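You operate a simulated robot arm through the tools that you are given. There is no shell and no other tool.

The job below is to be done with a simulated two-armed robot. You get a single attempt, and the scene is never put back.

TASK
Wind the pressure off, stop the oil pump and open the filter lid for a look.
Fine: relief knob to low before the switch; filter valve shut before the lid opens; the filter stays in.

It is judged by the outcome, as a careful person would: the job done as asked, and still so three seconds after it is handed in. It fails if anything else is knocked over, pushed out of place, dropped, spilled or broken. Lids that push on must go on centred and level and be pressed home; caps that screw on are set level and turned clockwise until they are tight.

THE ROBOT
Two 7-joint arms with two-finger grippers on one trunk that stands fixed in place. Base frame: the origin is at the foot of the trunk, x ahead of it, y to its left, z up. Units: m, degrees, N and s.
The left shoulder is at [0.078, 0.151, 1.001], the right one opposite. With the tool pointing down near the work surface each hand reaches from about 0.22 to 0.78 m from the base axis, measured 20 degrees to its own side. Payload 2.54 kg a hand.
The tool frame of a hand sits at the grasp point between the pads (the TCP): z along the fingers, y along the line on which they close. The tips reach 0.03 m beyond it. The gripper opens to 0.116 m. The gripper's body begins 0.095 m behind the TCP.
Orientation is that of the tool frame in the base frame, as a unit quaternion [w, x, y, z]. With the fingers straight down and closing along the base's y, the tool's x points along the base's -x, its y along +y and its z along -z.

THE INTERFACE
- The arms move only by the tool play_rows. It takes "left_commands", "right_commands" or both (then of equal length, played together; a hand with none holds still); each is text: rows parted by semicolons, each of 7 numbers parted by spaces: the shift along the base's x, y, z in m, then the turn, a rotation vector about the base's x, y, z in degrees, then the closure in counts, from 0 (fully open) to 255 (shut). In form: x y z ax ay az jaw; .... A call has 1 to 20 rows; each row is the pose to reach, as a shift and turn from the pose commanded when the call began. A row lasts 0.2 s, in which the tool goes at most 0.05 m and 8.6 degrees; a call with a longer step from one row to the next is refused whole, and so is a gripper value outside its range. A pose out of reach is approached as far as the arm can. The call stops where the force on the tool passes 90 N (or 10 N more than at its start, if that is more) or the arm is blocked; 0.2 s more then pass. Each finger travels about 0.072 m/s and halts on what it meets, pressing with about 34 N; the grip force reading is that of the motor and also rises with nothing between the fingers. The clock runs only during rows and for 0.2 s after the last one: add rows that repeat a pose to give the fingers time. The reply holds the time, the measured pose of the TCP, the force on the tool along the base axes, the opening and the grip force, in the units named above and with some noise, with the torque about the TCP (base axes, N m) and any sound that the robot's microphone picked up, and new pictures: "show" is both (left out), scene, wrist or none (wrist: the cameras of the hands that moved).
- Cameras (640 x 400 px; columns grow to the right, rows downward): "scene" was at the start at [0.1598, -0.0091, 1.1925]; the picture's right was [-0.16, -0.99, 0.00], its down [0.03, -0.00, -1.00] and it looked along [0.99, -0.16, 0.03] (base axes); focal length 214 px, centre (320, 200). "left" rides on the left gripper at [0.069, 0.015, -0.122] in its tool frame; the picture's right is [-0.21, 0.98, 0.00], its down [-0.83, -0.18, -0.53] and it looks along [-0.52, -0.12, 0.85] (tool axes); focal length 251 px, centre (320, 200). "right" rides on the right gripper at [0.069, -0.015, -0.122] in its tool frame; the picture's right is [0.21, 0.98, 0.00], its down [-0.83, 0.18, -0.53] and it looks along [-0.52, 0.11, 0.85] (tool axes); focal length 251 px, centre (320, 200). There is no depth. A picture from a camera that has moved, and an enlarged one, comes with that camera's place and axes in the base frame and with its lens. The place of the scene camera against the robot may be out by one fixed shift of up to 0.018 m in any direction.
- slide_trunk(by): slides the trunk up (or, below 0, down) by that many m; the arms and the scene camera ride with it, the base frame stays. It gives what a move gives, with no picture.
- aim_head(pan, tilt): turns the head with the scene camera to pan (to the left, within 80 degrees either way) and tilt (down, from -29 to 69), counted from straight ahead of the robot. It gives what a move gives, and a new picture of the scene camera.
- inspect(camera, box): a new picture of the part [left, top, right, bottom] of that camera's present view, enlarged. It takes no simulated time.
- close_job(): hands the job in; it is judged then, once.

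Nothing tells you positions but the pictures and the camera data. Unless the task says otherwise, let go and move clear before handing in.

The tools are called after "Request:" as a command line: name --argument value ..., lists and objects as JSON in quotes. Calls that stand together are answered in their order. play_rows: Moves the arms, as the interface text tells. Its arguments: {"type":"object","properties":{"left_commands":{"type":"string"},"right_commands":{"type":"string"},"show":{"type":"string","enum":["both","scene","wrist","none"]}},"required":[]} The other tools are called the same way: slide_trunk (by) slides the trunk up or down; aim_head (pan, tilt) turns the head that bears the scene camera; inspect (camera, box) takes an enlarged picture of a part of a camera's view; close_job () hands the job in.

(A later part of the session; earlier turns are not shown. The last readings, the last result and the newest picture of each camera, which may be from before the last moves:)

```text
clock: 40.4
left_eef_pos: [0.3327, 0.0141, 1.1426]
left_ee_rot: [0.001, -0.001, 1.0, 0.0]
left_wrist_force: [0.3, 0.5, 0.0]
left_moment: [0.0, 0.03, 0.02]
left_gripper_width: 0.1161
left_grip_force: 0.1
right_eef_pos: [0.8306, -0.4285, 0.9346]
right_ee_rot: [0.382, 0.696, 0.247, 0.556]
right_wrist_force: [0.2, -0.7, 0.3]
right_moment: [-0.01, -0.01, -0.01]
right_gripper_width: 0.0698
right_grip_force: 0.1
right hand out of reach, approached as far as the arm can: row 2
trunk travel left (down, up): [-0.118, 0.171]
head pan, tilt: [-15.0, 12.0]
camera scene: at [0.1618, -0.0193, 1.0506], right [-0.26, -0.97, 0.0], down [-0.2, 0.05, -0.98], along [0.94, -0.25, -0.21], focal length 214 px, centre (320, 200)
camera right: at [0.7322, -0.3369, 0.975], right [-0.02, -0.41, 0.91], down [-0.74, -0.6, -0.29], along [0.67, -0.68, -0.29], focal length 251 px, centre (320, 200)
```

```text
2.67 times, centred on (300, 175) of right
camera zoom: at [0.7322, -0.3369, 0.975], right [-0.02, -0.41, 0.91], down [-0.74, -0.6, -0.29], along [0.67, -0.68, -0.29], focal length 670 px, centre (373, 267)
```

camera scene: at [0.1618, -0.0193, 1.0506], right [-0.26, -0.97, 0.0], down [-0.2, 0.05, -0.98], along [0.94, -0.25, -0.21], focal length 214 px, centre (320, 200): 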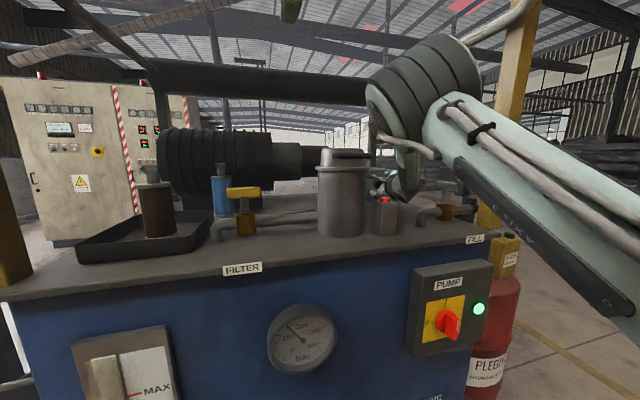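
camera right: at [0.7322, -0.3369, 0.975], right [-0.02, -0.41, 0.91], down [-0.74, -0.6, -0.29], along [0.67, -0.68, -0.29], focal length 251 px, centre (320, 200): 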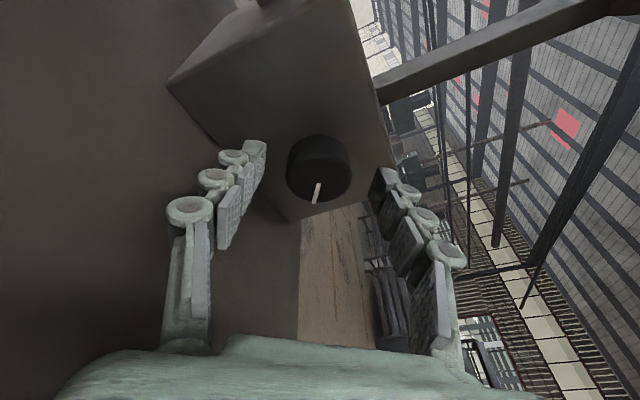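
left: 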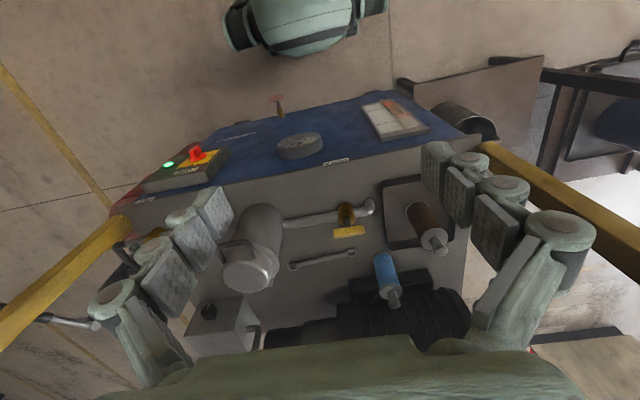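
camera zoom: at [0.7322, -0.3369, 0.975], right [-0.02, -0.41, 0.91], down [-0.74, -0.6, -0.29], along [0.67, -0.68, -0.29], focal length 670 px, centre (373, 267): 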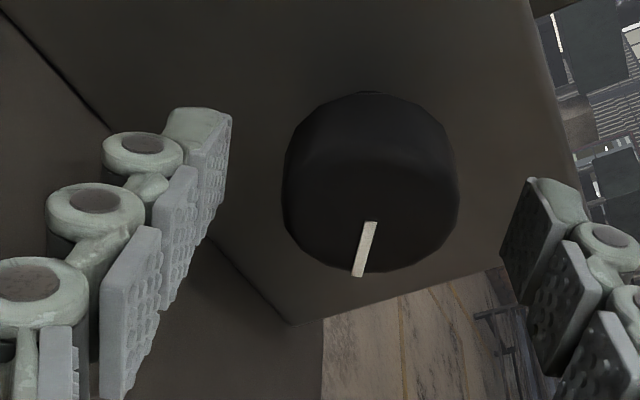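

Centred again. Grip and turn 54° anticlockwise.

Request:
play_rows --right_commands "-0.001 -0.0015 -0.0008 0 0 0 180; -0.001 -0.0015 -0.0008 0 0 0 255; -0.001 -0.0015 -0.0008 0 0 0 255; -0.001 -0.0015 -0.0008 0 0 0 255; -0.001 -0.0015 -0.0008 -5.76 1.58 0.53 255; -0.001 -0.0015 -0.0008 -11.5 3.15 1.06 255; -0.001 -0.0015 -0.0008 -17.3 4.73 1.59 255; -0.001 -0.0015 -0.0008 -23 6.3 2.1 255; -0.001 -0.0015 -0.0008 -28.8 7.9 2.65 255; -0.001 -0.0015 -0.0008 -34.6 9.45 3.2 255; -0.001 -0.0015 -0.0008 -40.3 11.0 3.7 255; -0.001 -0.0015 -0.0008 -46.1 12.6 4.2 255; -0.001 -0.0015 -0.0008 -51.8 14.2 4.8 255"

Request:
inspect --camera "right" --box '[180, 100, 420, 250]'

Request:
inspect --camera "scene" --box '[255, 295, 350, 380]'

```text
clock: 43.2
left_eef_pos: [0.3347, 0.0141, 1.1427]
left_ee_rot: [0.0, 0.0, 1.0, -0.001]
left_wrist_force: [0.2, 0.0, 0.5]
left_moment: [0.0, 0.01, -0.04]
left_gripper_width: 0.116
left_grip_force: 0.1
right_eef_pos: [0.8282, -0.4309, 0.9334]
right_ee_rot: [0.592, 0.511, 0.535, 0.32]
right_wrist_force: [-9.6, 7.8, -10.3]
right_moment: [0.13, -0.67, -0.76]
right_gripper_width: 0.0414
right_grip_force: 45.3
trunk travel left (down, up): [-0.118, 0.171]
head pan, tilt: [-15.0, 12.0]
camera scene: at [0.162, -0.0191, 1.0504], right [-0.26, -0.97, 0.0], down [-0.2, 0.05, -0.98], along [0.94, -0.25, -0.21], focal length 214 px, centre (320, 200)
camera right: at [0.7244, -0.3398, 0.9091], right [0.21, 0.47, 0.86], down [-0.67, -0.57, 0.48], along [0.72, -0.67, 0.19], focal length 251 px, centre (320, 200)
```

scene: 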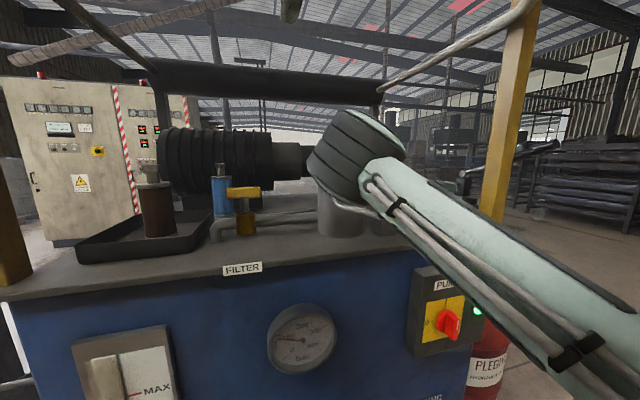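
right: 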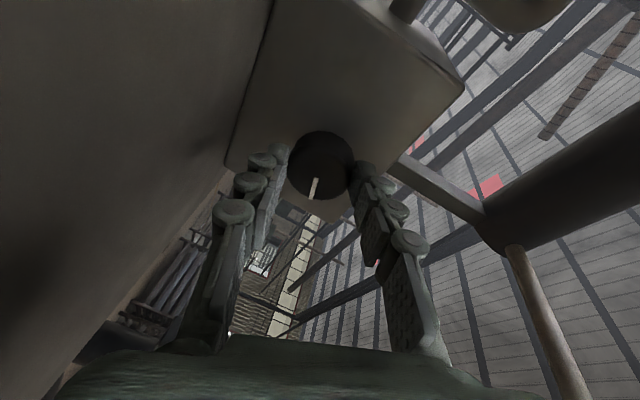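

```text
2.67 times, centred on (300, 175) of right
camera zoom: at [0.7244, -0.3398, 0.9091], right [0.21, 0.47, 0.86], down [-0.67, -0.57, 0.48], along [0.72, -0.67, 0.19], focal length 670 px, centre (373, 267)
```

zoom: 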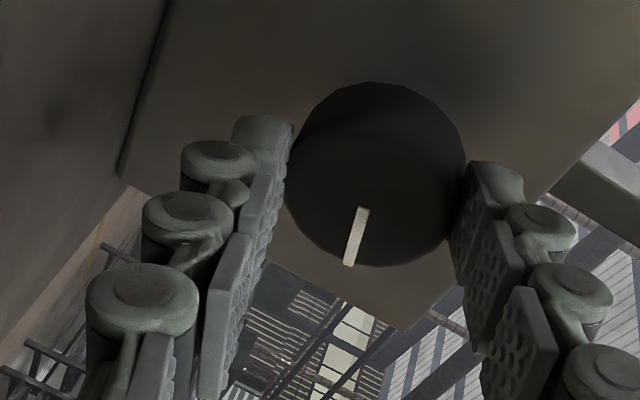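

```text
4.71 times, centred on (302, 338) of scene
camera zoom: at [0.162, -0.0191, 1.0504], right [-0.26, -0.97, 0.0], down [-0.2, 0.05, -0.98], along [0.94, -0.25, -0.21], focal length 1009 px, centre (402, -447)
```

zoom: 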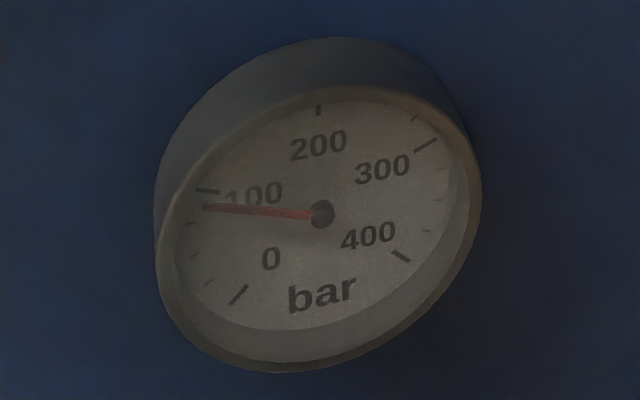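

Gauge now about 88 bar. Repeating: open, roll back, re-grip, turn again.

Request:
play_rows --right_commands "0 0 0 0 0 0 180; 0 0 0 0 0 0 101; 0 0 0 0 0 0 101; 0 0 0 7.41 -2.02 -0.73 101; 0 0 0 14.8 -4.04 -1.46 101; 0 0 0 22.2 -6.06 -2.19 101; 0 0 0 29.6 -8.1 -2.92 101; 0 0 0 37 -10.1 -3.65 101; 0 0 0 44.5 -12.1 -4.4 101; 0 0 0 51 -13.9 -5 101; 0 0 0 51 -13.9 -5 101"

Request:
inspect --camera "right" --box '[180, 100, 420, 250]'

```text
clock: 45.6
left_eef_pos: [0.3326, 0.0149, 1.1427]
left_ee_rot: [0.0, 0.0, 1.0, 0.0]
left_wrist_force: [0.0, -0.7, 0.2]
left_moment: [0.05, 0.0, 0.0]
left_gripper_width: 0.1161
left_grip_force: 0.0
right_eef_pos: [0.8293, -0.431, 0.9351]
right_ee_rot: [0.386, 0.696, 0.25, 0.551]
right_wrist_force: [-0.3, 0.3, -0.4]
right_moment: [-0.01, -0.01, 0.0]
right_gripper_width: 0.0702
right_grip_force: 0.0
trunk travel left (down, up): [-0.118, 0.171]
head pan, tilt: [-15.0, 12.0]
camera scene: at [0.1618, -0.0193, 1.0505], right [-0.26, -0.97, 0.0], down [-0.2, 0.05, -0.98], along [0.94, -0.25, -0.21], focal length 214 px, centre (320, 200)
camera right: at [0.7315, -0.3375, 0.9738], right [-0.02, -0.4, 0.92], down [-0.75, -0.6, -0.28], along [0.66, -0.69, -0.29], focal length 251 px, centre (320, 200)
```

scene: 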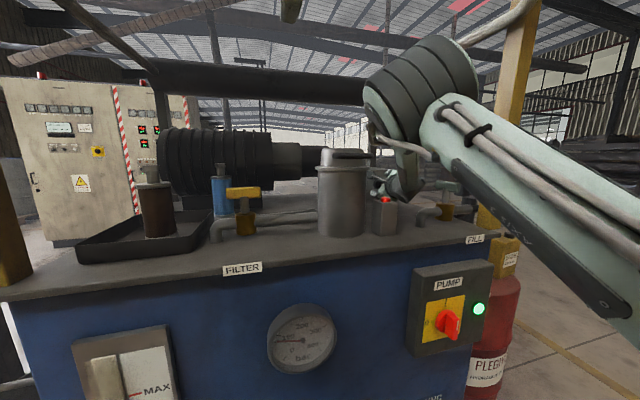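
right: 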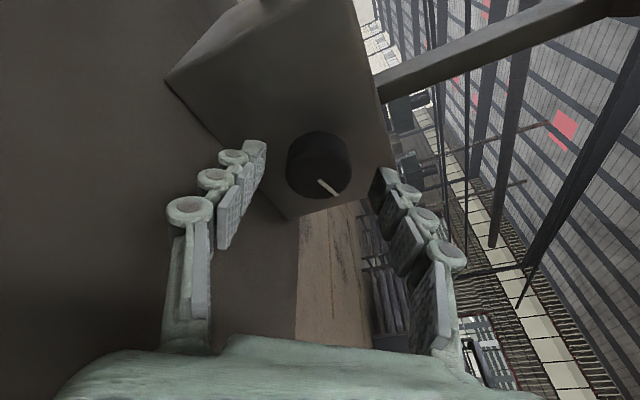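

```text
2.67 times, centred on (300, 175) of right
camera zoom: at [0.7315, -0.3375, 0.9738], right [-0.02, -0.4, 0.92], down [-0.75, -0.6, -0.28], along [0.66, -0.69, -0.29], focal length 670 px, centre (373, 267)
```

zoom: 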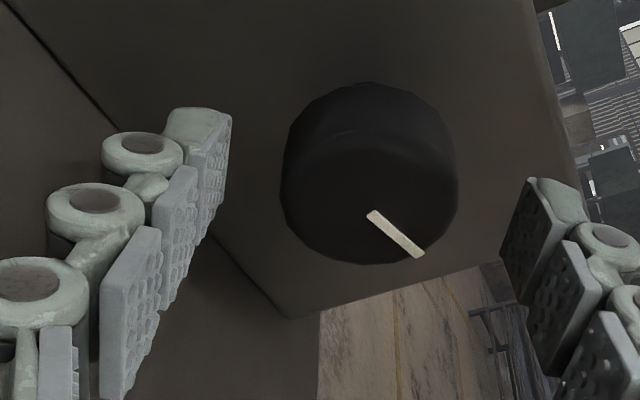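

Centred. Grip and turn again by 54°.

Request:
play_rows --right_commands "0 0 -0.001 0 0 0 180; 0 0 -0.001 0 0 0 255; 0 0 -0.001 0 0 0 255; 0 0 -0.001 0 0 0 255; 0 0 -0.001 -5.76 1.57 0.56 255; 0 0 -0.001 -11.5 3.14 1.13 255; 0 0 -0.001 -17.3 4.72 1.69 255; 0 0 -0.001 -23 6.29 2.26 255; 0 0 -0.001 -28.8 7.86 2.82 255; 0 0 -0.001 -34.6 9.43 3.38 255; 0 0 -0.001 -40.3 11 3.95 255; 0 0 -0.001 -46.1 12.6 4.5 255; 0 0 -0.001 -51.8 14.1 5.1 255"

Request:
inspect --camera "right" --box '[180, 100, 420, 250]'

Request:
inspect --camera "scene" --box '[255, 295, 350, 380]'

```text
clock: 48.4
left_eef_pos: [0.3331, 0.0137, 1.143]
left_ee_rot: [0.001, 0.001, 1.0, 0.0]
left_wrist_force: [-0.5, 0.5, 0.2]
left_moment: [0.02, 0.04, -0.01]
left_gripper_width: 0.1161
left_grip_force: 0.0
right_eef_pos: [0.8294, -0.4311, 0.9328]
right_ee_rot: [0.596, 0.505, 0.538, 0.316]
right_wrist_force: [-7.9, 3.8, -6.0]
right_moment: [0.05, -0.76, -0.91]
right_gripper_width: 0.0414
right_grip_force: 44.7
trunk travel left (down, up): [-0.118, 0.171]
head pan, tilt: [-15.0, 12.0]
camera scene: at [0.1617, -0.0193, 1.0505], right [-0.26, -0.97, 0.0], down [-0.2, 0.05, -0.98], along [0.94, -0.25, -0.21], focal length 214 px, centre (320, 200)
camera right: at [0.7242, -0.3406, 0.9081], right [0.21, 0.48, 0.85], down [-0.66, -0.57, 0.49], along [0.72, -0.67, 0.2], focal length 251 px, centre (320, 200)
```

scene: 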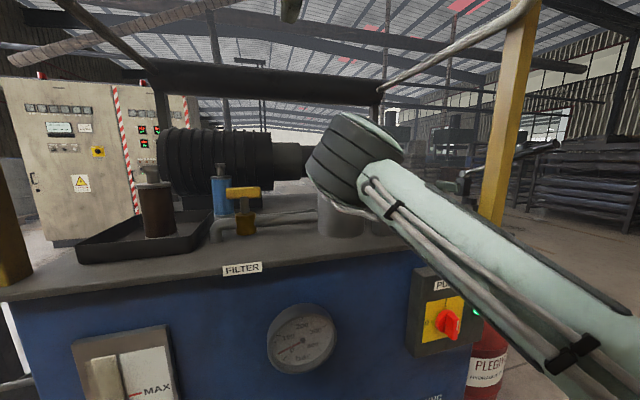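
right: 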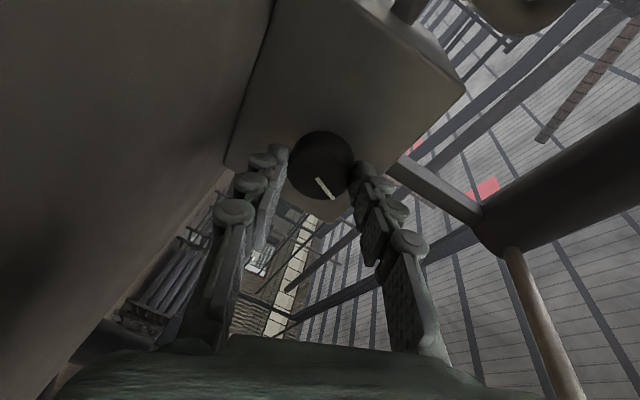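

```text
2.67 times, centred on (300, 175) of right
camera zoom: at [0.7242, -0.3406, 0.9081], right [0.21, 0.48, 0.85], down [-0.66, -0.57, 0.49], along [0.72, -0.67, 0.2], focal length 670 px, centre (373, 267)
```

zoom: 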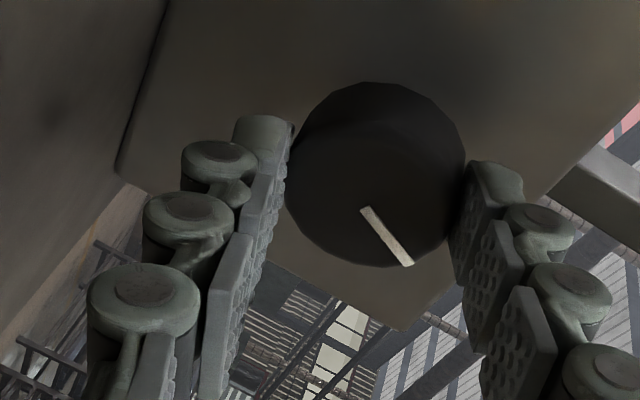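

```text
4.71 times, centred on (302, 338) of scene
camera zoom: at [0.1617, -0.0193, 1.0505], right [-0.26, -0.97, 0.0], down [-0.2, 0.05, -0.98], along [0.94, -0.25, -0.21], focal length 1009 px, centre (402, -447)
```

zoom: 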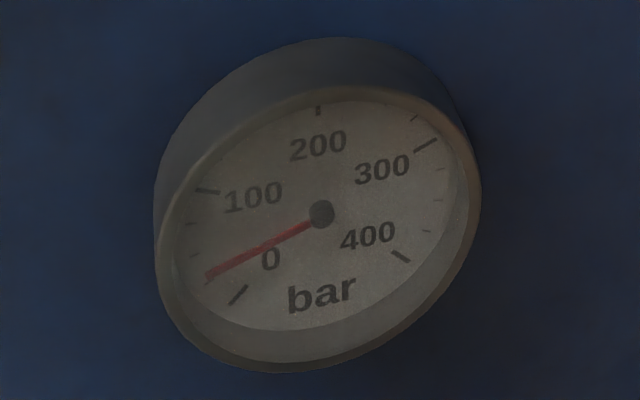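

Down to about 28 bar. One more stroke, to the stop, feeling for a rise in torque.

Request:
play_rows --right_commands "0 0 0 0 0 0 180; 0 0 0 0 0 0 101; 0 0 0 0 0 0 101; 0 0 0 7.41 -2.02 -0.73 101; 0 0 0 14.8 -4.04 -1.46 101; 0 0 0 22.2 -6.06 -2.19 101; 0 0 0 29.6 -8.1 -2.92 101; 0 0 0 37 -10.1 -3.65 101; 0 0 0 44.5 -12.1 -4.4 101; 0 0 0 51 -13.9 -5 101; 0 0 0 51 -13.9 -5 101; 0 0 0 51 -13.9 -5 180; 0 0 0 51 -13.9 -5 255; 0 0 0 51 -13.9 -5 255; 0 0 0 51 -13.9 -5 255"

Request:
inspect --camera "right" --box '[180, 100, 420, 250]'

```text
clock: 51.6
left_eef_pos: [0.3333, 0.0137, 1.1449]
left_ee_rot: [0.0, 0.0, 1.0, 0.0]
left_wrist_force: [-0.3, -0.4, 0.0]
left_moment: [0.03, -0.01, -0.01]
left_gripper_width: 0.116
left_grip_force: 0.0
right_eef_pos: [0.8289, -0.4326, 0.9333]
right_ee_rot: [0.39, 0.694, 0.256, 0.549]
right_wrist_force: [-1.3, 0.9, -1.5]
right_moment: [0.05, -0.04, 0.03]
right_gripper_width: 0.0409
right_grip_force: 44.8
trunk travel left (down, up): [-0.118, 0.171]
head pan, tilt: [-15.0, 12.0]
camera scene: at [0.1617, -0.0193, 1.0505], right [-0.26, -0.97, 0.0], down [-0.2, 0.05, -0.98], along [0.94, -0.25, -0.21], focal length 214 px, centre (320, 200)
camera right: at [0.7312, -0.3367, 0.9721], right [-0.01, -0.38, 0.92], down [-0.75, -0.61, -0.26], along [0.66, -0.69, -0.28], focal length 251 px, centre (320, 200)
```

scene: 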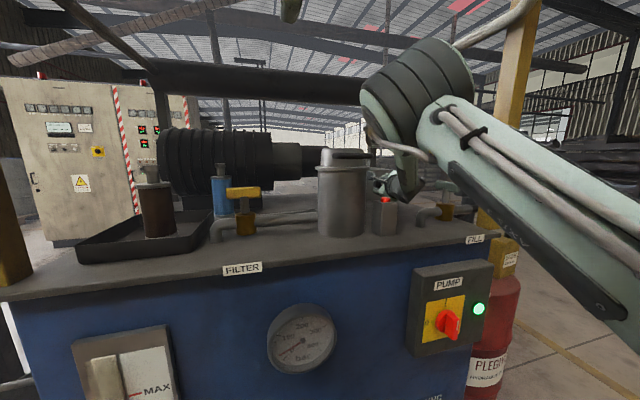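
right: 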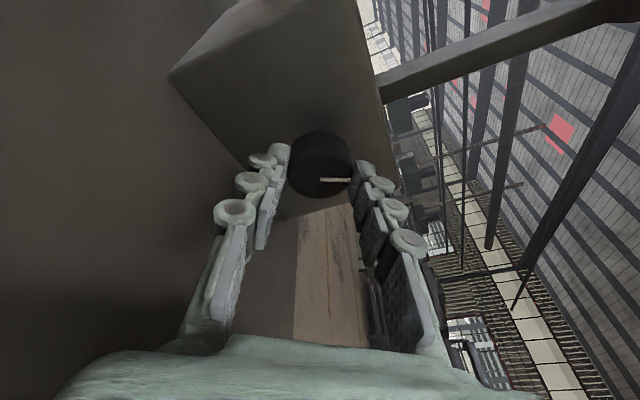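

```text
2.67 times, centred on (300, 175) of right
camera zoom: at [0.7312, -0.3367, 0.9721], right [-0.01, -0.38, 0.92], down [-0.75, -0.61, -0.26], along [0.66, -0.69, -0.28], focal length 670 px, centre (373, 267)
```

zoom: 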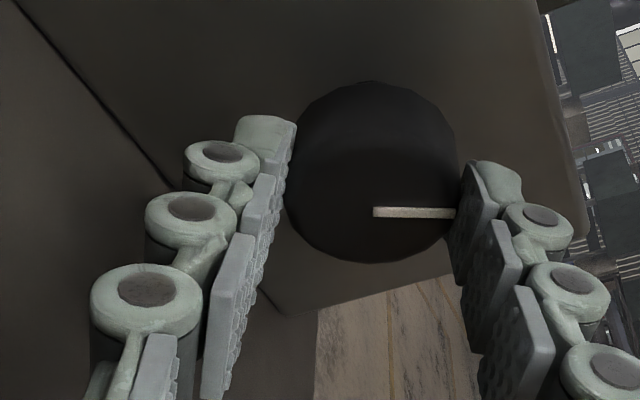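

Gripped evenly. Turning in smaller portions now, first 24°, then checking the gauge.

Request:
play_rows --right_commands "0 0 0 -5.76 1.57 0.56 255; 0 0 0 -11.5 3.14 1.13 255; 0 0 0 -17.3 4.72 1.69 255; 0 0 0 -23 6.29 2.26 255; 0 0 0 -23 6.29 2.26 255" --show "scene"

Request:
inspect --camera "scene" --box '[255, 295, 350, 380]'

Request:
inspect --camera "right" --box '[180, 100, 420, 250]'

```text
clock: 52.8
left_eef_pos: [0.3326, 0.0151, 1.1428]
left_ee_rot: [0.0, 0.0, 1.0, -0.001]
left_wrist_force: [0.1, 0.3, -0.1]
left_moment: [0.01, -0.01, -0.02]
left_gripper_width: 0.116
left_grip_force: 0.1
right_eef_pos: [0.8287, -0.4312, 0.9317]
right_ee_rot: [0.497, 0.625, 0.395, 0.455]
right_wrist_force: [-7.1, 1.9, -1.2]
right_moment: [0.07, -0.24, -0.37]
right_gripper_width: 0.0409
right_grip_force: 45.5
trunk travel left (down, up): [-0.118, 0.171]
head pan, tilt: [-15.0, 12.0]
camera scene: at [0.1614, -0.0192, 1.0507], right [-0.26, -0.97, 0.0], down [-0.2, 0.05, -0.98], along [0.94, -0.25, -0.21], focal length 214 px, centre (320, 200)
```

scene: 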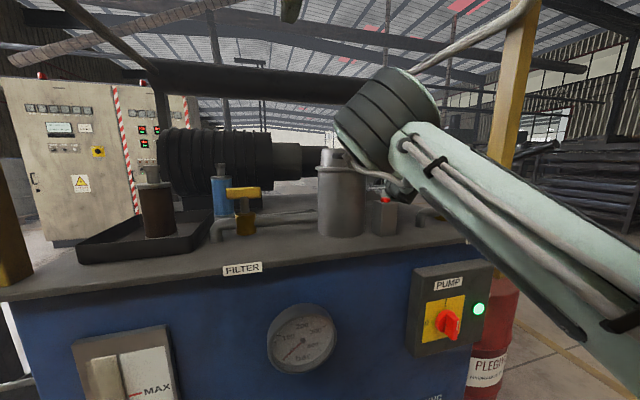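

```text
4.71 times, centred on (302, 338) of scene
camera zoom: at [0.1614, -0.0192, 1.0507], right [-0.26, -0.97, 0.0], down [-0.2, 0.05, -0.98], along [0.94, -0.25, -0.21], focal length 1009 px, centre (402, -447)
```

zoom: 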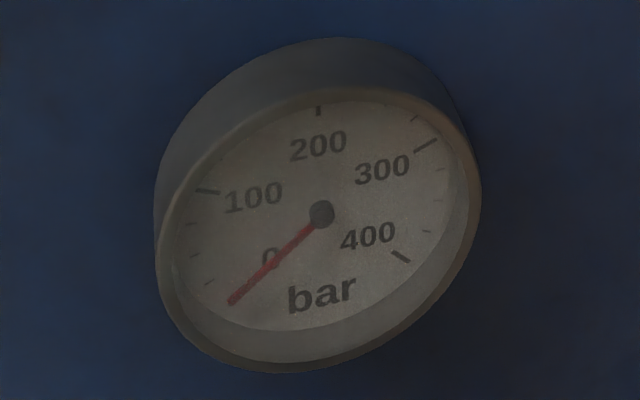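

```text
2.67 times, centred on (300, 175) of right
camera zoom: at [0.7298, -0.331, 0.9424], right [0.1, 0.01, 1.0], down [-0.73, -0.68, 0.08], along [0.67, -0.74, -0.06], focal length 670 px, centre (373, 267)
```

zoom: 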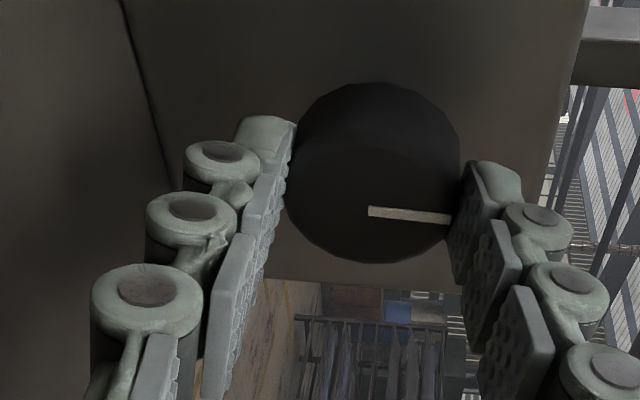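

Gauge at nearly 0 bar. I'll turn a bit further to make sure it rests against its low stop.

Request:
play_rows --right_commands "0 0 0 -4.8 1.31 0.47 255; 0 0 0 -9.6 2.62 0.94 255; 0 0 0 -14.4 3.93 1.41 255; 0 0 0 -19.2 5.24 1.88 255; 0 0 0 -19.2 5.24 1.88 255" --show "scene"

Request:
inspect --camera "scene" --box '[255, 295, 350, 380]'

Request:
inspect --camera "right" --box '[180, 100, 420, 250]'

```text
clock: 54.0
left_eef_pos: [0.3321, 0.0151, 1.143]
left_ee_rot: [0.0, 0.0, 1.0, 0.0]
left_wrist_force: [-0.1, -0.1, 0.5]
left_moment: [0.05, -0.01, -0.02]
left_gripper_width: 0.116
left_grip_force: 0.0
right_eef_pos: [0.8288, -0.4305, 0.9325]
right_ee_rot: [0.568, 0.547, 0.497, 0.362]
right_wrist_force: [-10.1, 7.0, -5.7]
right_moment: [0.84, -0.03, -0.24]
right_gripper_width: 0.041
right_grip_force: 45.5
trunk travel left (down, up): [-0.118, 0.171]
head pan, tilt: [-15.0, 12.0]
camera scene: at [0.1615, -0.0191, 1.0506], right [-0.26, -0.97, 0.0], down [-0.2, 0.05, -0.98], along [0.94, -0.25, -0.21], focal length 214 px, centre (320, 200)
```

scene: 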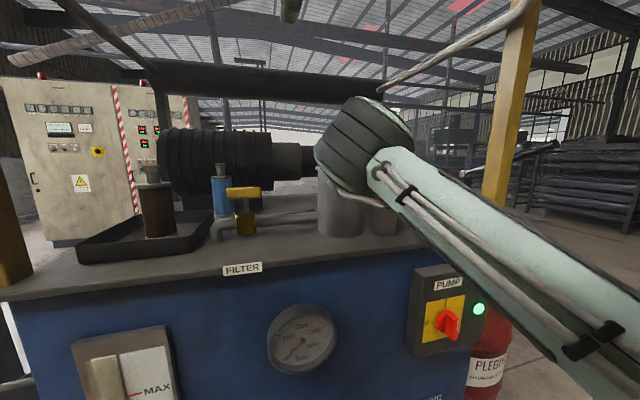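

```text
4.71 times, centred on (302, 338) of scene
camera zoom: at [0.1615, -0.0191, 1.0506], right [-0.26, -0.97, 0.0], down [-0.2, 0.05, -0.98], along [0.94, -0.25, -0.21], focal length 1009 px, centre (402, -447)
```

zoom: 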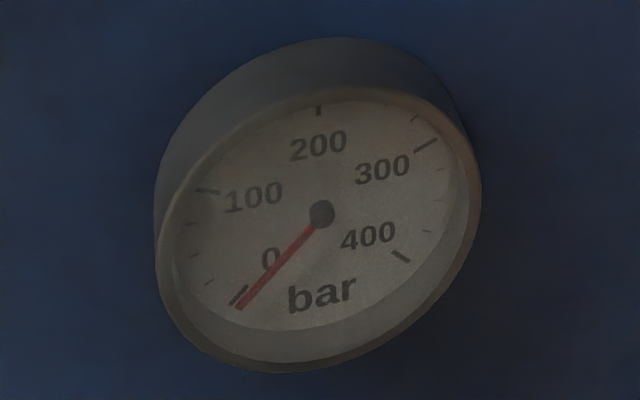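

```text
2.67 times, centred on (300, 175) of right
camera zoom: at [0.7265, -0.3349, 0.9182], right [0.18, 0.34, 0.92], down [-0.69, -0.62, 0.37], along [0.7, -0.7, 0.12], focal length 670 px, centre (373, 267)
```

zoom: 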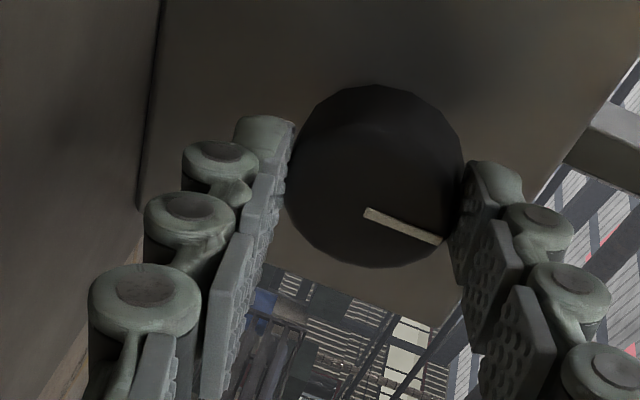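

The knob is on its low stop (gauge at 0, torque rose and the fingers slipped a little). Releasing and backing straight out, then up.

Request:
play_rows --right_commands "0 0 0 0 0 0 180; 0 0 0 0 0 0 101; 0 0 0 0 0 0 101; -0.024 0.0065 0.002 0 0 0 101; -0.048 0.013 0.004 0 0 0 101; -0.08 0.013 0.03 0 0 0 101; -0.1 0.013 0.065 0 0 0 101; -0.12 0.013 0.1 0 0 0 101; -0.14 0.013 0.13 0 0 0 101"

Request:
inspect --camera "scene" --box '[255, 295, 350, 380]'

```text
clock: 56.0
left_eef_pos: [0.3333, 0.0145, 1.1428]
left_ee_rot: [-0.001, 0.0, 1.0, 0.0]
left_wrist_force: [0.4, -0.2, 0.5]
left_moment: [0.0, 0.0, 0.0]
left_gripper_width: 0.1161
left_grip_force: 0.1
right_eef_pos: [0.6868, -0.4165, 1.0635]
right_ee_rot: [0.568, 0.547, 0.497, 0.363]
right_wrist_force: [1.3, -0.1, -0.4]
right_moment: [0.0, -0.03, 0.03]
right_gripper_width: 0.07
right_grip_force: 0.1
trunk travel left (down, up): [-0.118, 0.171]
head pan, tilt: [-15.0, 12.0]
camera scene: at [0.1615, -0.0192, 1.0506], right [-0.26, -0.97, 0.0], down [-0.2, 0.05, -0.98], along [0.94, -0.25, -0.21], focal length 214 px, centre (320, 200)
camera right: at [0.5849, -0.321, 1.0495], right [0.18, 0.34, 0.92], down [-0.69, -0.62, 0.37], along [0.7, -0.7, 0.12], focal length 251 px, centre (320, 200)
```

scene: 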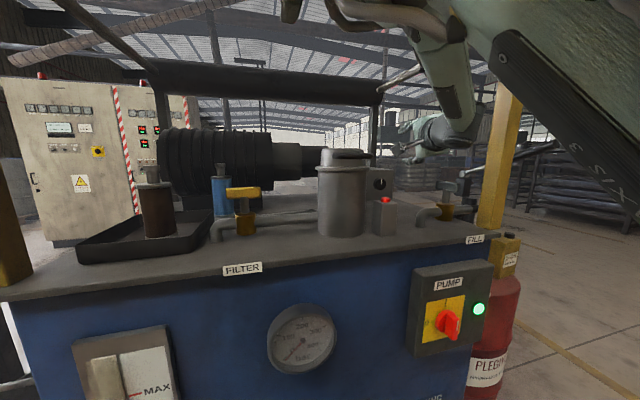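
right: 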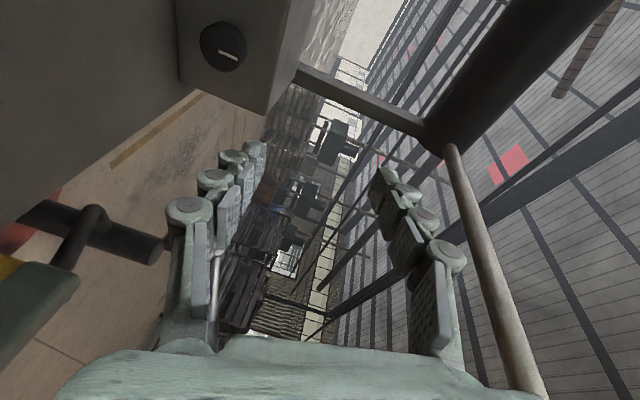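

```text
4.71 times, centred on (302, 338) of scene
camera zoom: at [0.1615, -0.0192, 1.0506], right [-0.26, -0.97, 0.0], down [-0.2, 0.05, -0.98], along [0.94, -0.25, -0.21], focal length 1009 px, centre (402, -447)
```

zoom: 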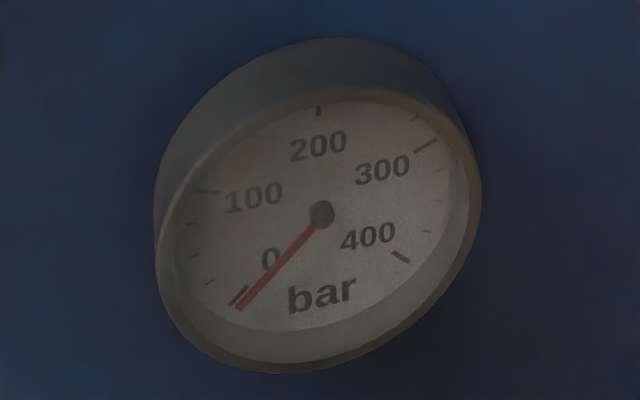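

Relief is fully wound off (0 bar). Next is the switch; I'll raise the trunk back and bring the right hand home to a tool-down posture before going in front of the panel.

Request:
slide_trunk --by 0.12

Request:
play_rows --right_commands "-0.02 0 0 -7.7 2.15 0.69 101; -0.04 0 0 -15.4 4.3 1.38 101; -0.06 0 0 -23.1 6.45 2.07 101; -0.08 0 0 -30.8 8.6 2.76 101; -0.1 0 0 -38.5 10.75 3.45 101; -0.12 0 0 -46.2 12.9 4.14 101; -0.13 0 0 -53.9 15.05 4.83 101; -0.14 0 0 -61.6 17.2 5.52 101; -0.15 0 0 -69.3 19.35 6.21 101; -0.15 0 0 -76 21.2 6.8 101"

```text
clock: 57.5
left_eef_pos: [0.3321, 0.0145, 1.2632]
left_ee_rot: [0.0, 0.001, 1.0, -0.001]
left_wrist_force: [-0.1, -0.2, -0.1]
left_moment: [0.02, 0.05, 0.01]
left_gripper_width: 0.1159
left_grip_force: 0.1
right_eef_pos: [0.6876, -0.4168, 1.1835]
right_ee_rot: [0.567, 0.548, 0.496, 0.363]
right_wrist_force: [-0.2, -0.1, -0.6]
right_moment: [-0.01, -0.04, -0.03]
right_gripper_width: 0.0701
right_grip_force: 0.1
trunk travel left (down, up): [-0.238, 0.051]
head pan, tilt: [-15.0, 12.0]
```

```text
clock: 59.7
left_eef_pos: [0.3329, 0.0134, 1.2637]
left_ee_rot: [0.001, 0.0, 1.0, -0.001]
left_wrist_force: [0.5, 0.0, -1.1]
left_moment: [0.01, -0.05, 0.02]
left_gripper_width: 0.1158
left_grip_force: 0.1
right_eef_pos: [0.5439, -0.4265, 1.1779]
right_ee_rot: [0.666, 0.109, 0.733, -0.086]
right_wrist_force: [-0.6, 0.6, -0.8]
right_moment: [0.01, 0.01, -0.03]
right_gripper_width: 0.0702
right_grip_force: 0.1
right hand out of reach, approached as far as the arm can: row 8, 9, 10
trunk travel left (down, up): [-0.238, 0.051]
head pan, tilt: [-15.0, 12.0]
camera scene: at [0.1468, -0.0367, 1.2016], right [-0.48, -0.87, 0.0], down [0.12, -0.06, -0.99], along [0.87, -0.48, 0.13], focal length 214 px, centre (320, 200)
camera right: at [0.4157, -0.4041, 1.121], right [0.25, 0.95, -0.19], down [-0.39, 0.28, 0.88], along [0.89, -0.14, 0.44], focal length 251 px, centre (320, 200)
```

scene: 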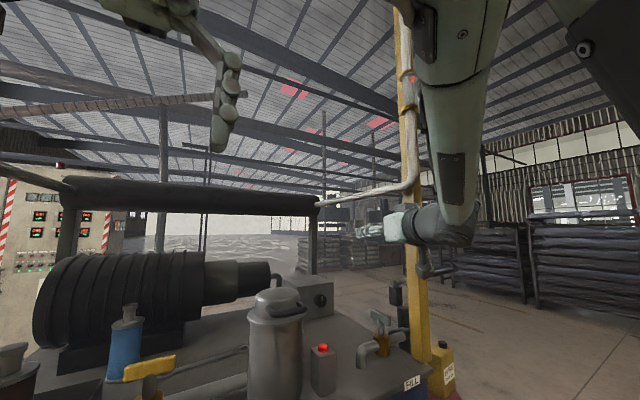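
right: 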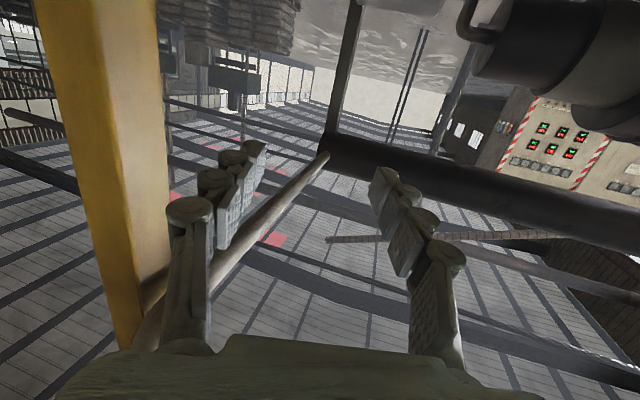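

The arm's upper part has nudged the head sideways (elbow folded high next to it). I'll extend the hand forward while pitching it down, which unfolds the elbow away from the head.

Request:
play_rows --right_commands "0.015 0 -0.01 0 0 0 101; 0.03 0 -0.02 0.95 7.3 1.2 101; 0.045 0 -0.03 1.9 14.7 2.4 101; 0.05 0 -0.04 2.85 22 3.6 101; 0.05 0 -0.05 3.8 29.3 4.8 101; 0.05 0 -0.06 4.75 36.7 6 101; 0.05 0 -0.06 5.7 44 7.2 101"

```text
clock: 61.3
left_eef_pos: [0.3333, 0.015, 1.2638]
left_ee_rot: [0.0, 0.001, 1.0, 0.0]
left_wrist_force: [0.5, 0.3, -0.1]
left_moment: [0.04, 0.02, 0.03]
left_gripper_width: 0.1163
left_grip_force: 0.1
right_eef_pos: [0.5923, -0.4242, 1.1193]
right_ee_rot: [0.343, 0.057, 0.937, -0.045]
right_wrist_force: [-0.5, 0.1, -0.6]
right_moment: [0.06, 0.01, 0.01]
right_gripper_width: 0.07
right_grip_force: 0.0
trunk travel left (down, up): [-0.238, 0.051]
head pan, tilt: [-15.0, 12.0]
camera scene: at [0.162, -0.0194, 1.1705], right [-0.26, -0.97, 0.0], down [-0.2, 0.05, -0.98], along [0.94, -0.25, -0.21], focal length 214 px, centre (320, 200)
camera right: at [0.4614, -0.4196, 1.1699], right [-0.03, 0.98, -0.18], down [0.31, 0.18, 0.93], along [0.95, -0.03, -0.31], focal length 251 px, centre (320, 200)
```

scene: 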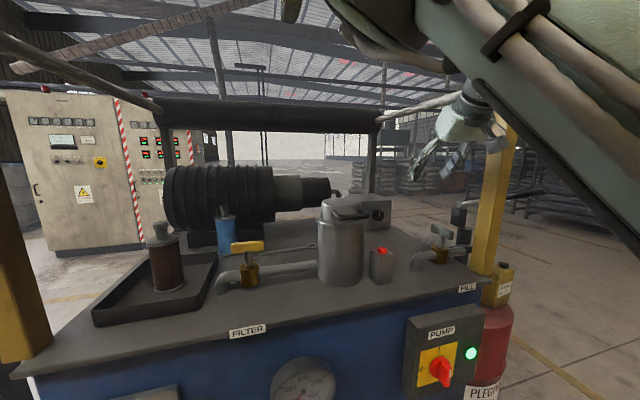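
right: 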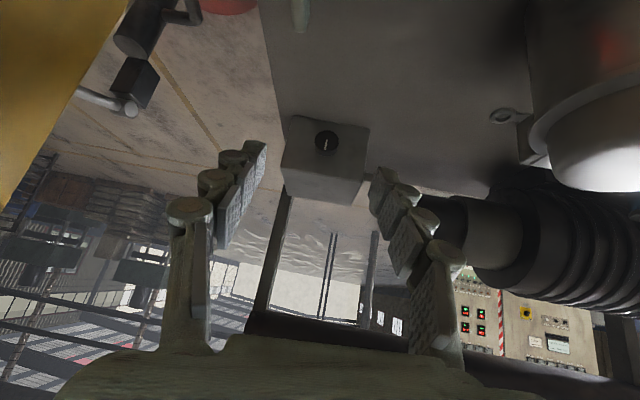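

The head sprang back and everything is clear. Now bring the hand back toward the robot, pointing mostly down, in front of and above the pump panel.

Request:
play_rows --right_commands "-0.035 0.006 -0.005 0.8 4 1.5 101; -0.07 0.012 -0.015 1.6 8 2.9 150; -0.105 0.018 -0.03 2.4 12 4.4 200; -0.14 0.024 -0.05 3.1 16 5.8 255; -0.172 0.029 -0.07 3.9 19.9 7.3 255"

```text
clock: 62.5
left_eef_pos: [0.3324, 0.015, 1.2633]
left_ee_rot: [0.0, 0.0, 1.0, 0.001]
left_wrist_force: [0.0, 0.6, -0.8]
left_moment: [-0.01, -0.01, -0.01]
left_gripper_width: 0.1158
left_grip_force: 0.2
right_eef_pos: [0.4213, -0.3966, 1.048]
right_ee_rot: [0.173, 0.001, 0.985, 0.001]
right_wrist_force: [-0.7, -0.1, -0.8]
right_moment: [-0.01, 0.02, -0.01]
right_gripper_width: 0.0004
right_grip_force: 29.3
trunk travel left (down, up): [-0.238, 0.051]
head pan, tilt: [-15.0, 12.0]
camera scene: at [0.1567, -0.0269, 1.1864], right [-0.35, -0.94, 0.0], down [-0.04, 0.01, -1.0], along [0.94, -0.35, -0.04], focal length 214 px, centre (320, 200)
camera right: at [0.315, -0.412, 1.1395], right [-0.2, 0.98, -0.07], down [0.59, 0.18, 0.78], along [0.78, 0.12, -0.62], focal length 251 px, centre (320, 200)
```

scene: 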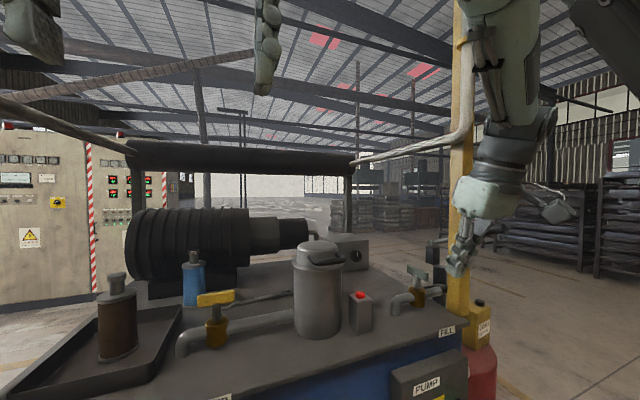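
right: 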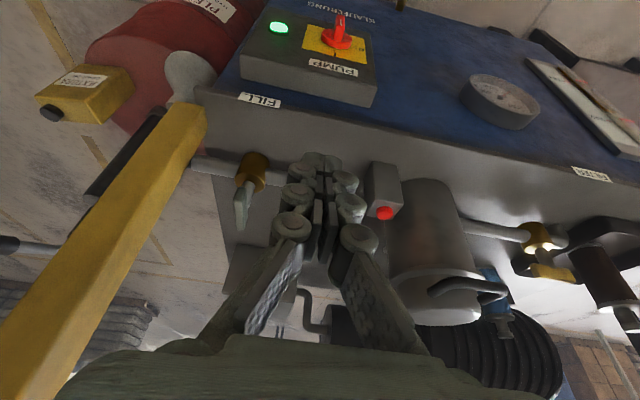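

The hand is tool-down with fingers closed; the arm brushes the head slightly again, which should relieve as the hand goes down. I'll descend in front of the panel (x≈0.40, well short of the table edge).

Request:
play_rows --right_commands "-0.005 -0.003 -0.04 0 0 0 255; -0.015 -0.006 -0.08 0 0 0 255; -0.025 -0.01 -0.12 0 0 0 255; -0.03 -0.012 -0.16 0 0 0 255; -0.03 -0.015 -0.2 0 0 0 255; -0.03 -0.015 -0.24 0 0 0 255"

```text
clock: 63.9
left_eef_pos: [0.3337, 0.0146, 1.2632]
left_ee_rot: [0.0, 0.0, 1.0, 0.0]
left_wrist_force: [0.0, -0.1, 0.2]
left_moment: [0.03, 0.02, -0.03]
left_gripper_width: 0.1157
left_grip_force: 0.0
right_eef_pos: [0.3909, -0.4096, 0.8072]
right_ee_rot: [0.177, 0.0, 0.984, 0.0]
right_wrist_force: [0.2, -0.2, 0.1]
right_moment: [-0.02, 0.04, 0.0]
right_gripper_width: 0.0
right_grip_force: 28.7
trunk travel left (down, up): [-0.238, 0.051]
head pan, tilt: [-15.0, 12.0]
camera scene: at [0.162, -0.0195, 1.1705], right [-0.26, -0.97, 0.0], down [-0.2, 0.05, -0.98], along [0.94, -0.25, -0.21], focal length 214 px, centre (320, 200)
camera right: at [0.2832, -0.4253, 0.8988], right [-0.2, 0.98, -0.08], down [0.59, 0.18, 0.79], along [0.78, 0.11, -0.61], focal length 251 px, centre (320, 200)
```

scene: 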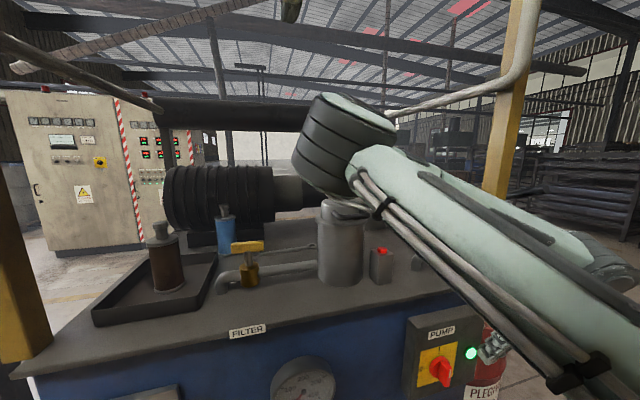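
right: 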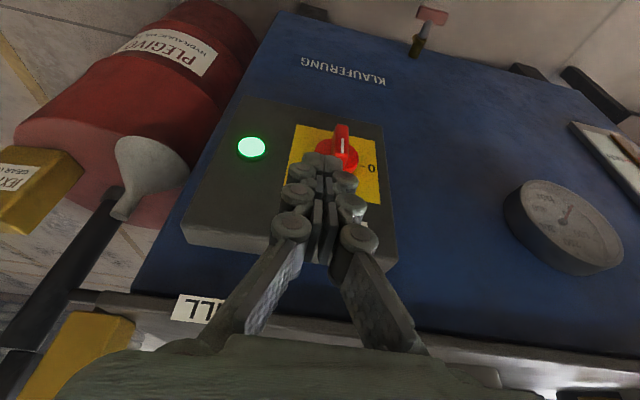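

Good view of the switch and its 0 mark from the wrist. I'll enlarge it to fix the geometry.

Request:
inspect --camera "right" --box '[270, 110, 410, 220]'

Request:
inspect --camera "scene" --box '[400, 310, 520, 400]'

```text
3.64 times, centred on (340, 165) of right
camera zoom: at [0.2832, -0.4253, 0.8988], right [-0.2, 0.98, -0.08], down [0.59, 0.18, 0.79], along [0.78, 0.11, -0.61], focal length 914 px, centre (247, 327)
```

zoom: 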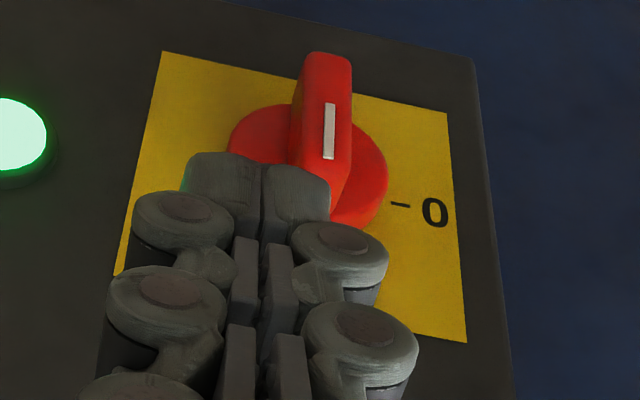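

```text
4.44 times, centred on (460, 355) of scene
camera zoom: at [0.162, -0.0195, 1.1705], right [-0.26, -0.97, 0.0], down [-0.2, 0.05, -0.98], along [0.94, -0.25, -0.21], focal length 953 px, centre (-302, -489)
```

zoom: 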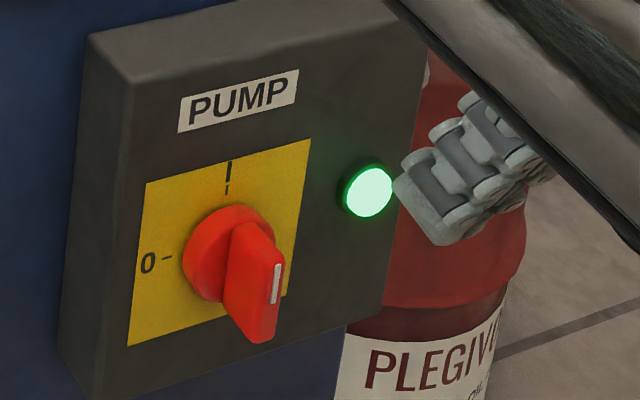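

Switch geometry: centre at y≈-0.386, z≈0.690, ridge about 46 mm tall, front at x≈0.446. I'll lower the closed fingertips to the right side of the ridge's upper half, without touching yet.

Request:
play_rows --right_commands "0 -0.003 -0.04 0 0 0 255; 0 -0.005 -0.076 0 0 0 255; 0.025 -0.005 -0.076 0 0 0 255; 0.045 -0.005 -0.076 0 0 0 255; 0.052 -0.005 -0.076 0 0 0 255; 0.052 -0.005 -0.076 0 0 0 255"

Request:
inspect --camera "right" --box '[250, 80, 410, 220]'

Request:
inspect --camera "scene" --box '[400, 310, 520, 400]'

```text
clock: 65.3
left_eef_pos: [0.3331, 0.0151, 1.2646]
left_ee_rot: [0.0, 0.0, 1.0, -0.001]
left_wrist_force: [-0.5, -1.5, -0.5]
left_moment: [0.02, 0.04, 0.01]
left_gripper_width: 0.1156
left_grip_force: 0.1
right_eef_pos: [0.4415, -0.4143, 0.7359]
right_ee_rot: [0.176, -0.001, 0.984, 0.0]
right_wrist_force: [-0.6, -0.3, 0.2]
right_moment: [0.0, 0.01, -0.01]
right_gripper_width: 0.0
right_grip_force: 28.7
trunk travel left (down, up): [-0.238, 0.051]
head pan, tilt: [-15.0, 12.0]
camera scene: at [0.1618, -0.0192, 1.1706], right [-0.26, -0.97, 0.0], down [-0.2, 0.05, -0.98], along [0.94, -0.25, -0.21], focal length 214 px, centre (320, 200)
camera right: at [0.3349, -0.4293, 0.8261], right [-0.2, 0.98, -0.07], down [0.59, 0.18, 0.79], along [0.78, 0.11, -0.61], focal length 251 px, centre (320, 200)
```

scene: 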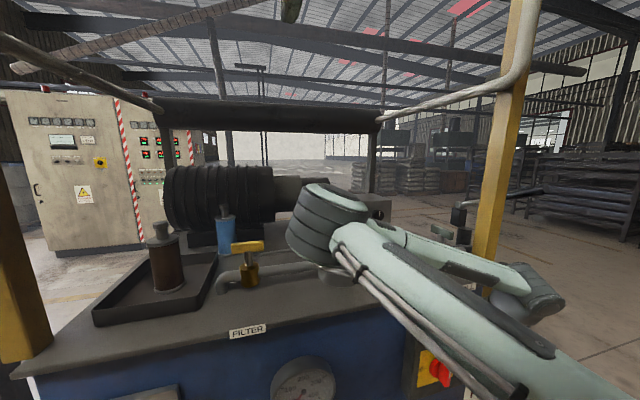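
right: 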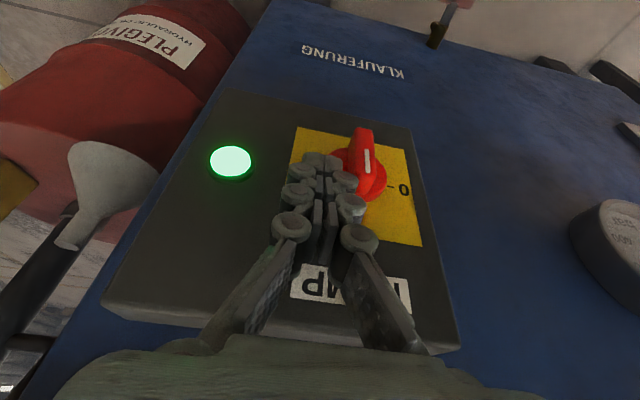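

```text
2.86 times, centred on (330, 150) of right
camera zoom: at [0.3349, -0.4293, 0.8261], right [-0.2, 0.98, -0.07], down [0.59, 0.18, 0.79], along [0.78, 0.11, -0.61], focal length 718 px, centre (291, 343)
```

zoom: 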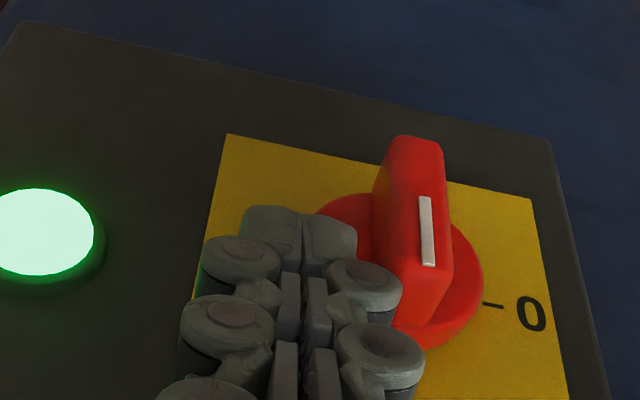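

```text
4.44 times, centred on (460, 355) of scene
camera zoom: at [0.1618, -0.0192, 1.1706], right [-0.26, -0.97, 0.0], down [-0.2, 0.05, -0.98], along [0.94, -0.25, -0.21], focal length 953 px, centre (-302, -489)
```

zoom: 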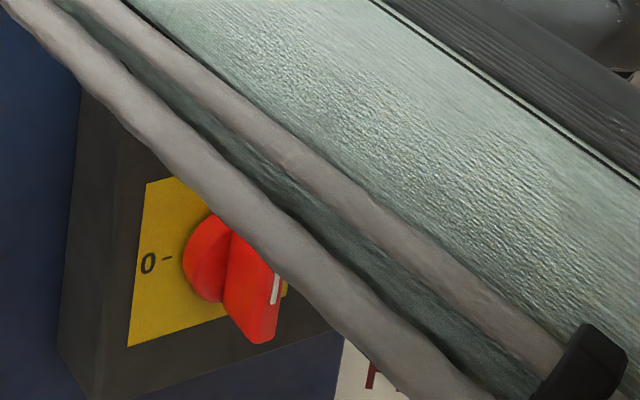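

No contact yet; alignment checks out. Now push the top of the ridge leftward (toward 0), in small steps.

Request:
play_rows --right_commands "0.002 0 -0.005 0 0 0 255; 0.002 0.005 -0.005 0 0 0 255; 0.002 0.01 -0.005 0 0 0 255; 0.002 0.015 -0.005 0 0 0 255; 0.002 0.02 -0.005 0 0 0 255; 0.002 0.026 -0.005 0 0 0 255; 0.002 0.032 -0.005 0 0 0 255; 0.002 0.032 -0.005 0 0 0 255"

Request:
inspect --camera "right" --box '[250, 80, 410, 220]'

```text
clock: 67.1
left_eef_pos: [0.3332, 0.0155, 1.263]
left_ee_rot: [0.0, 0.0, 1.0, 0.001]
left_wrist_force: [0.2, -0.9, -0.3]
left_moment: [0.01, -0.01, -0.03]
left_gripper_width: 0.1158
left_grip_force: 0.0
right_eef_pos: [0.4432, -0.3807, 0.7273]
right_ee_rot: [0.176, 0.0, 0.984, 0.002]
right_wrist_force: [-6.7, 0.7, -3.1]
right_moment: [0.04, 0.25, -0.02]
right_gripper_width: 0.0059
right_grip_force: 28.5
trunk travel left (down, up): [-0.238, 0.051]
head pan, tilt: [-15.0, 12.0]
camera scene: at [0.1617, -0.0193, 1.1704], right [-0.26, -0.97, 0.0], down [-0.2, 0.05, -0.98], along [0.94, -0.25, -0.21], focal length 214 px, centre (320, 200)
camera right: at [0.3366, -0.3978, 0.8193], right [-0.2, 0.98, -0.07], down [0.59, 0.18, 0.79], along [0.78, 0.12, -0.61], focal length 251 px, centre (320, 200)
```

scene: 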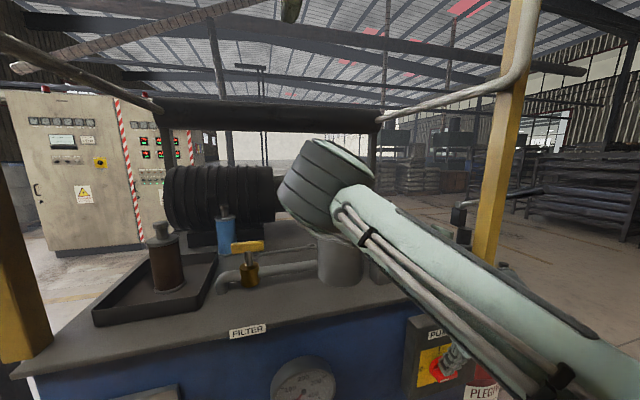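
right: 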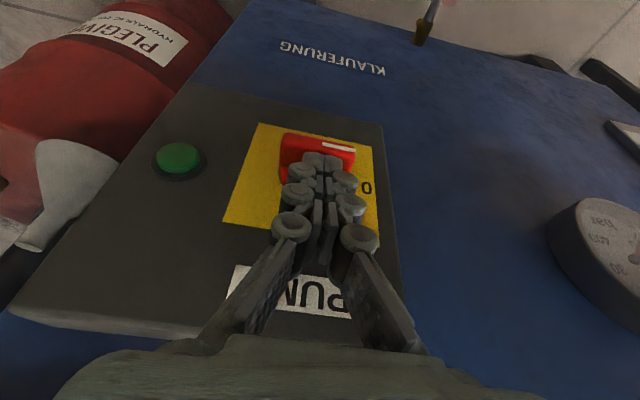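

```text
2.86 times, centred on (330, 150) of right
camera zoom: at [0.3366, -0.3978, 0.8193], right [-0.2, 0.98, -0.07], down [0.59, 0.18, 0.79], along [0.78, 0.12, -0.61], focal length 718 px, centre (291, 343)
```

zoom: 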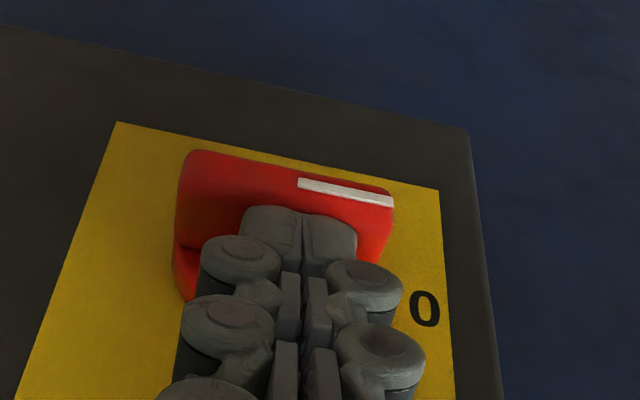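

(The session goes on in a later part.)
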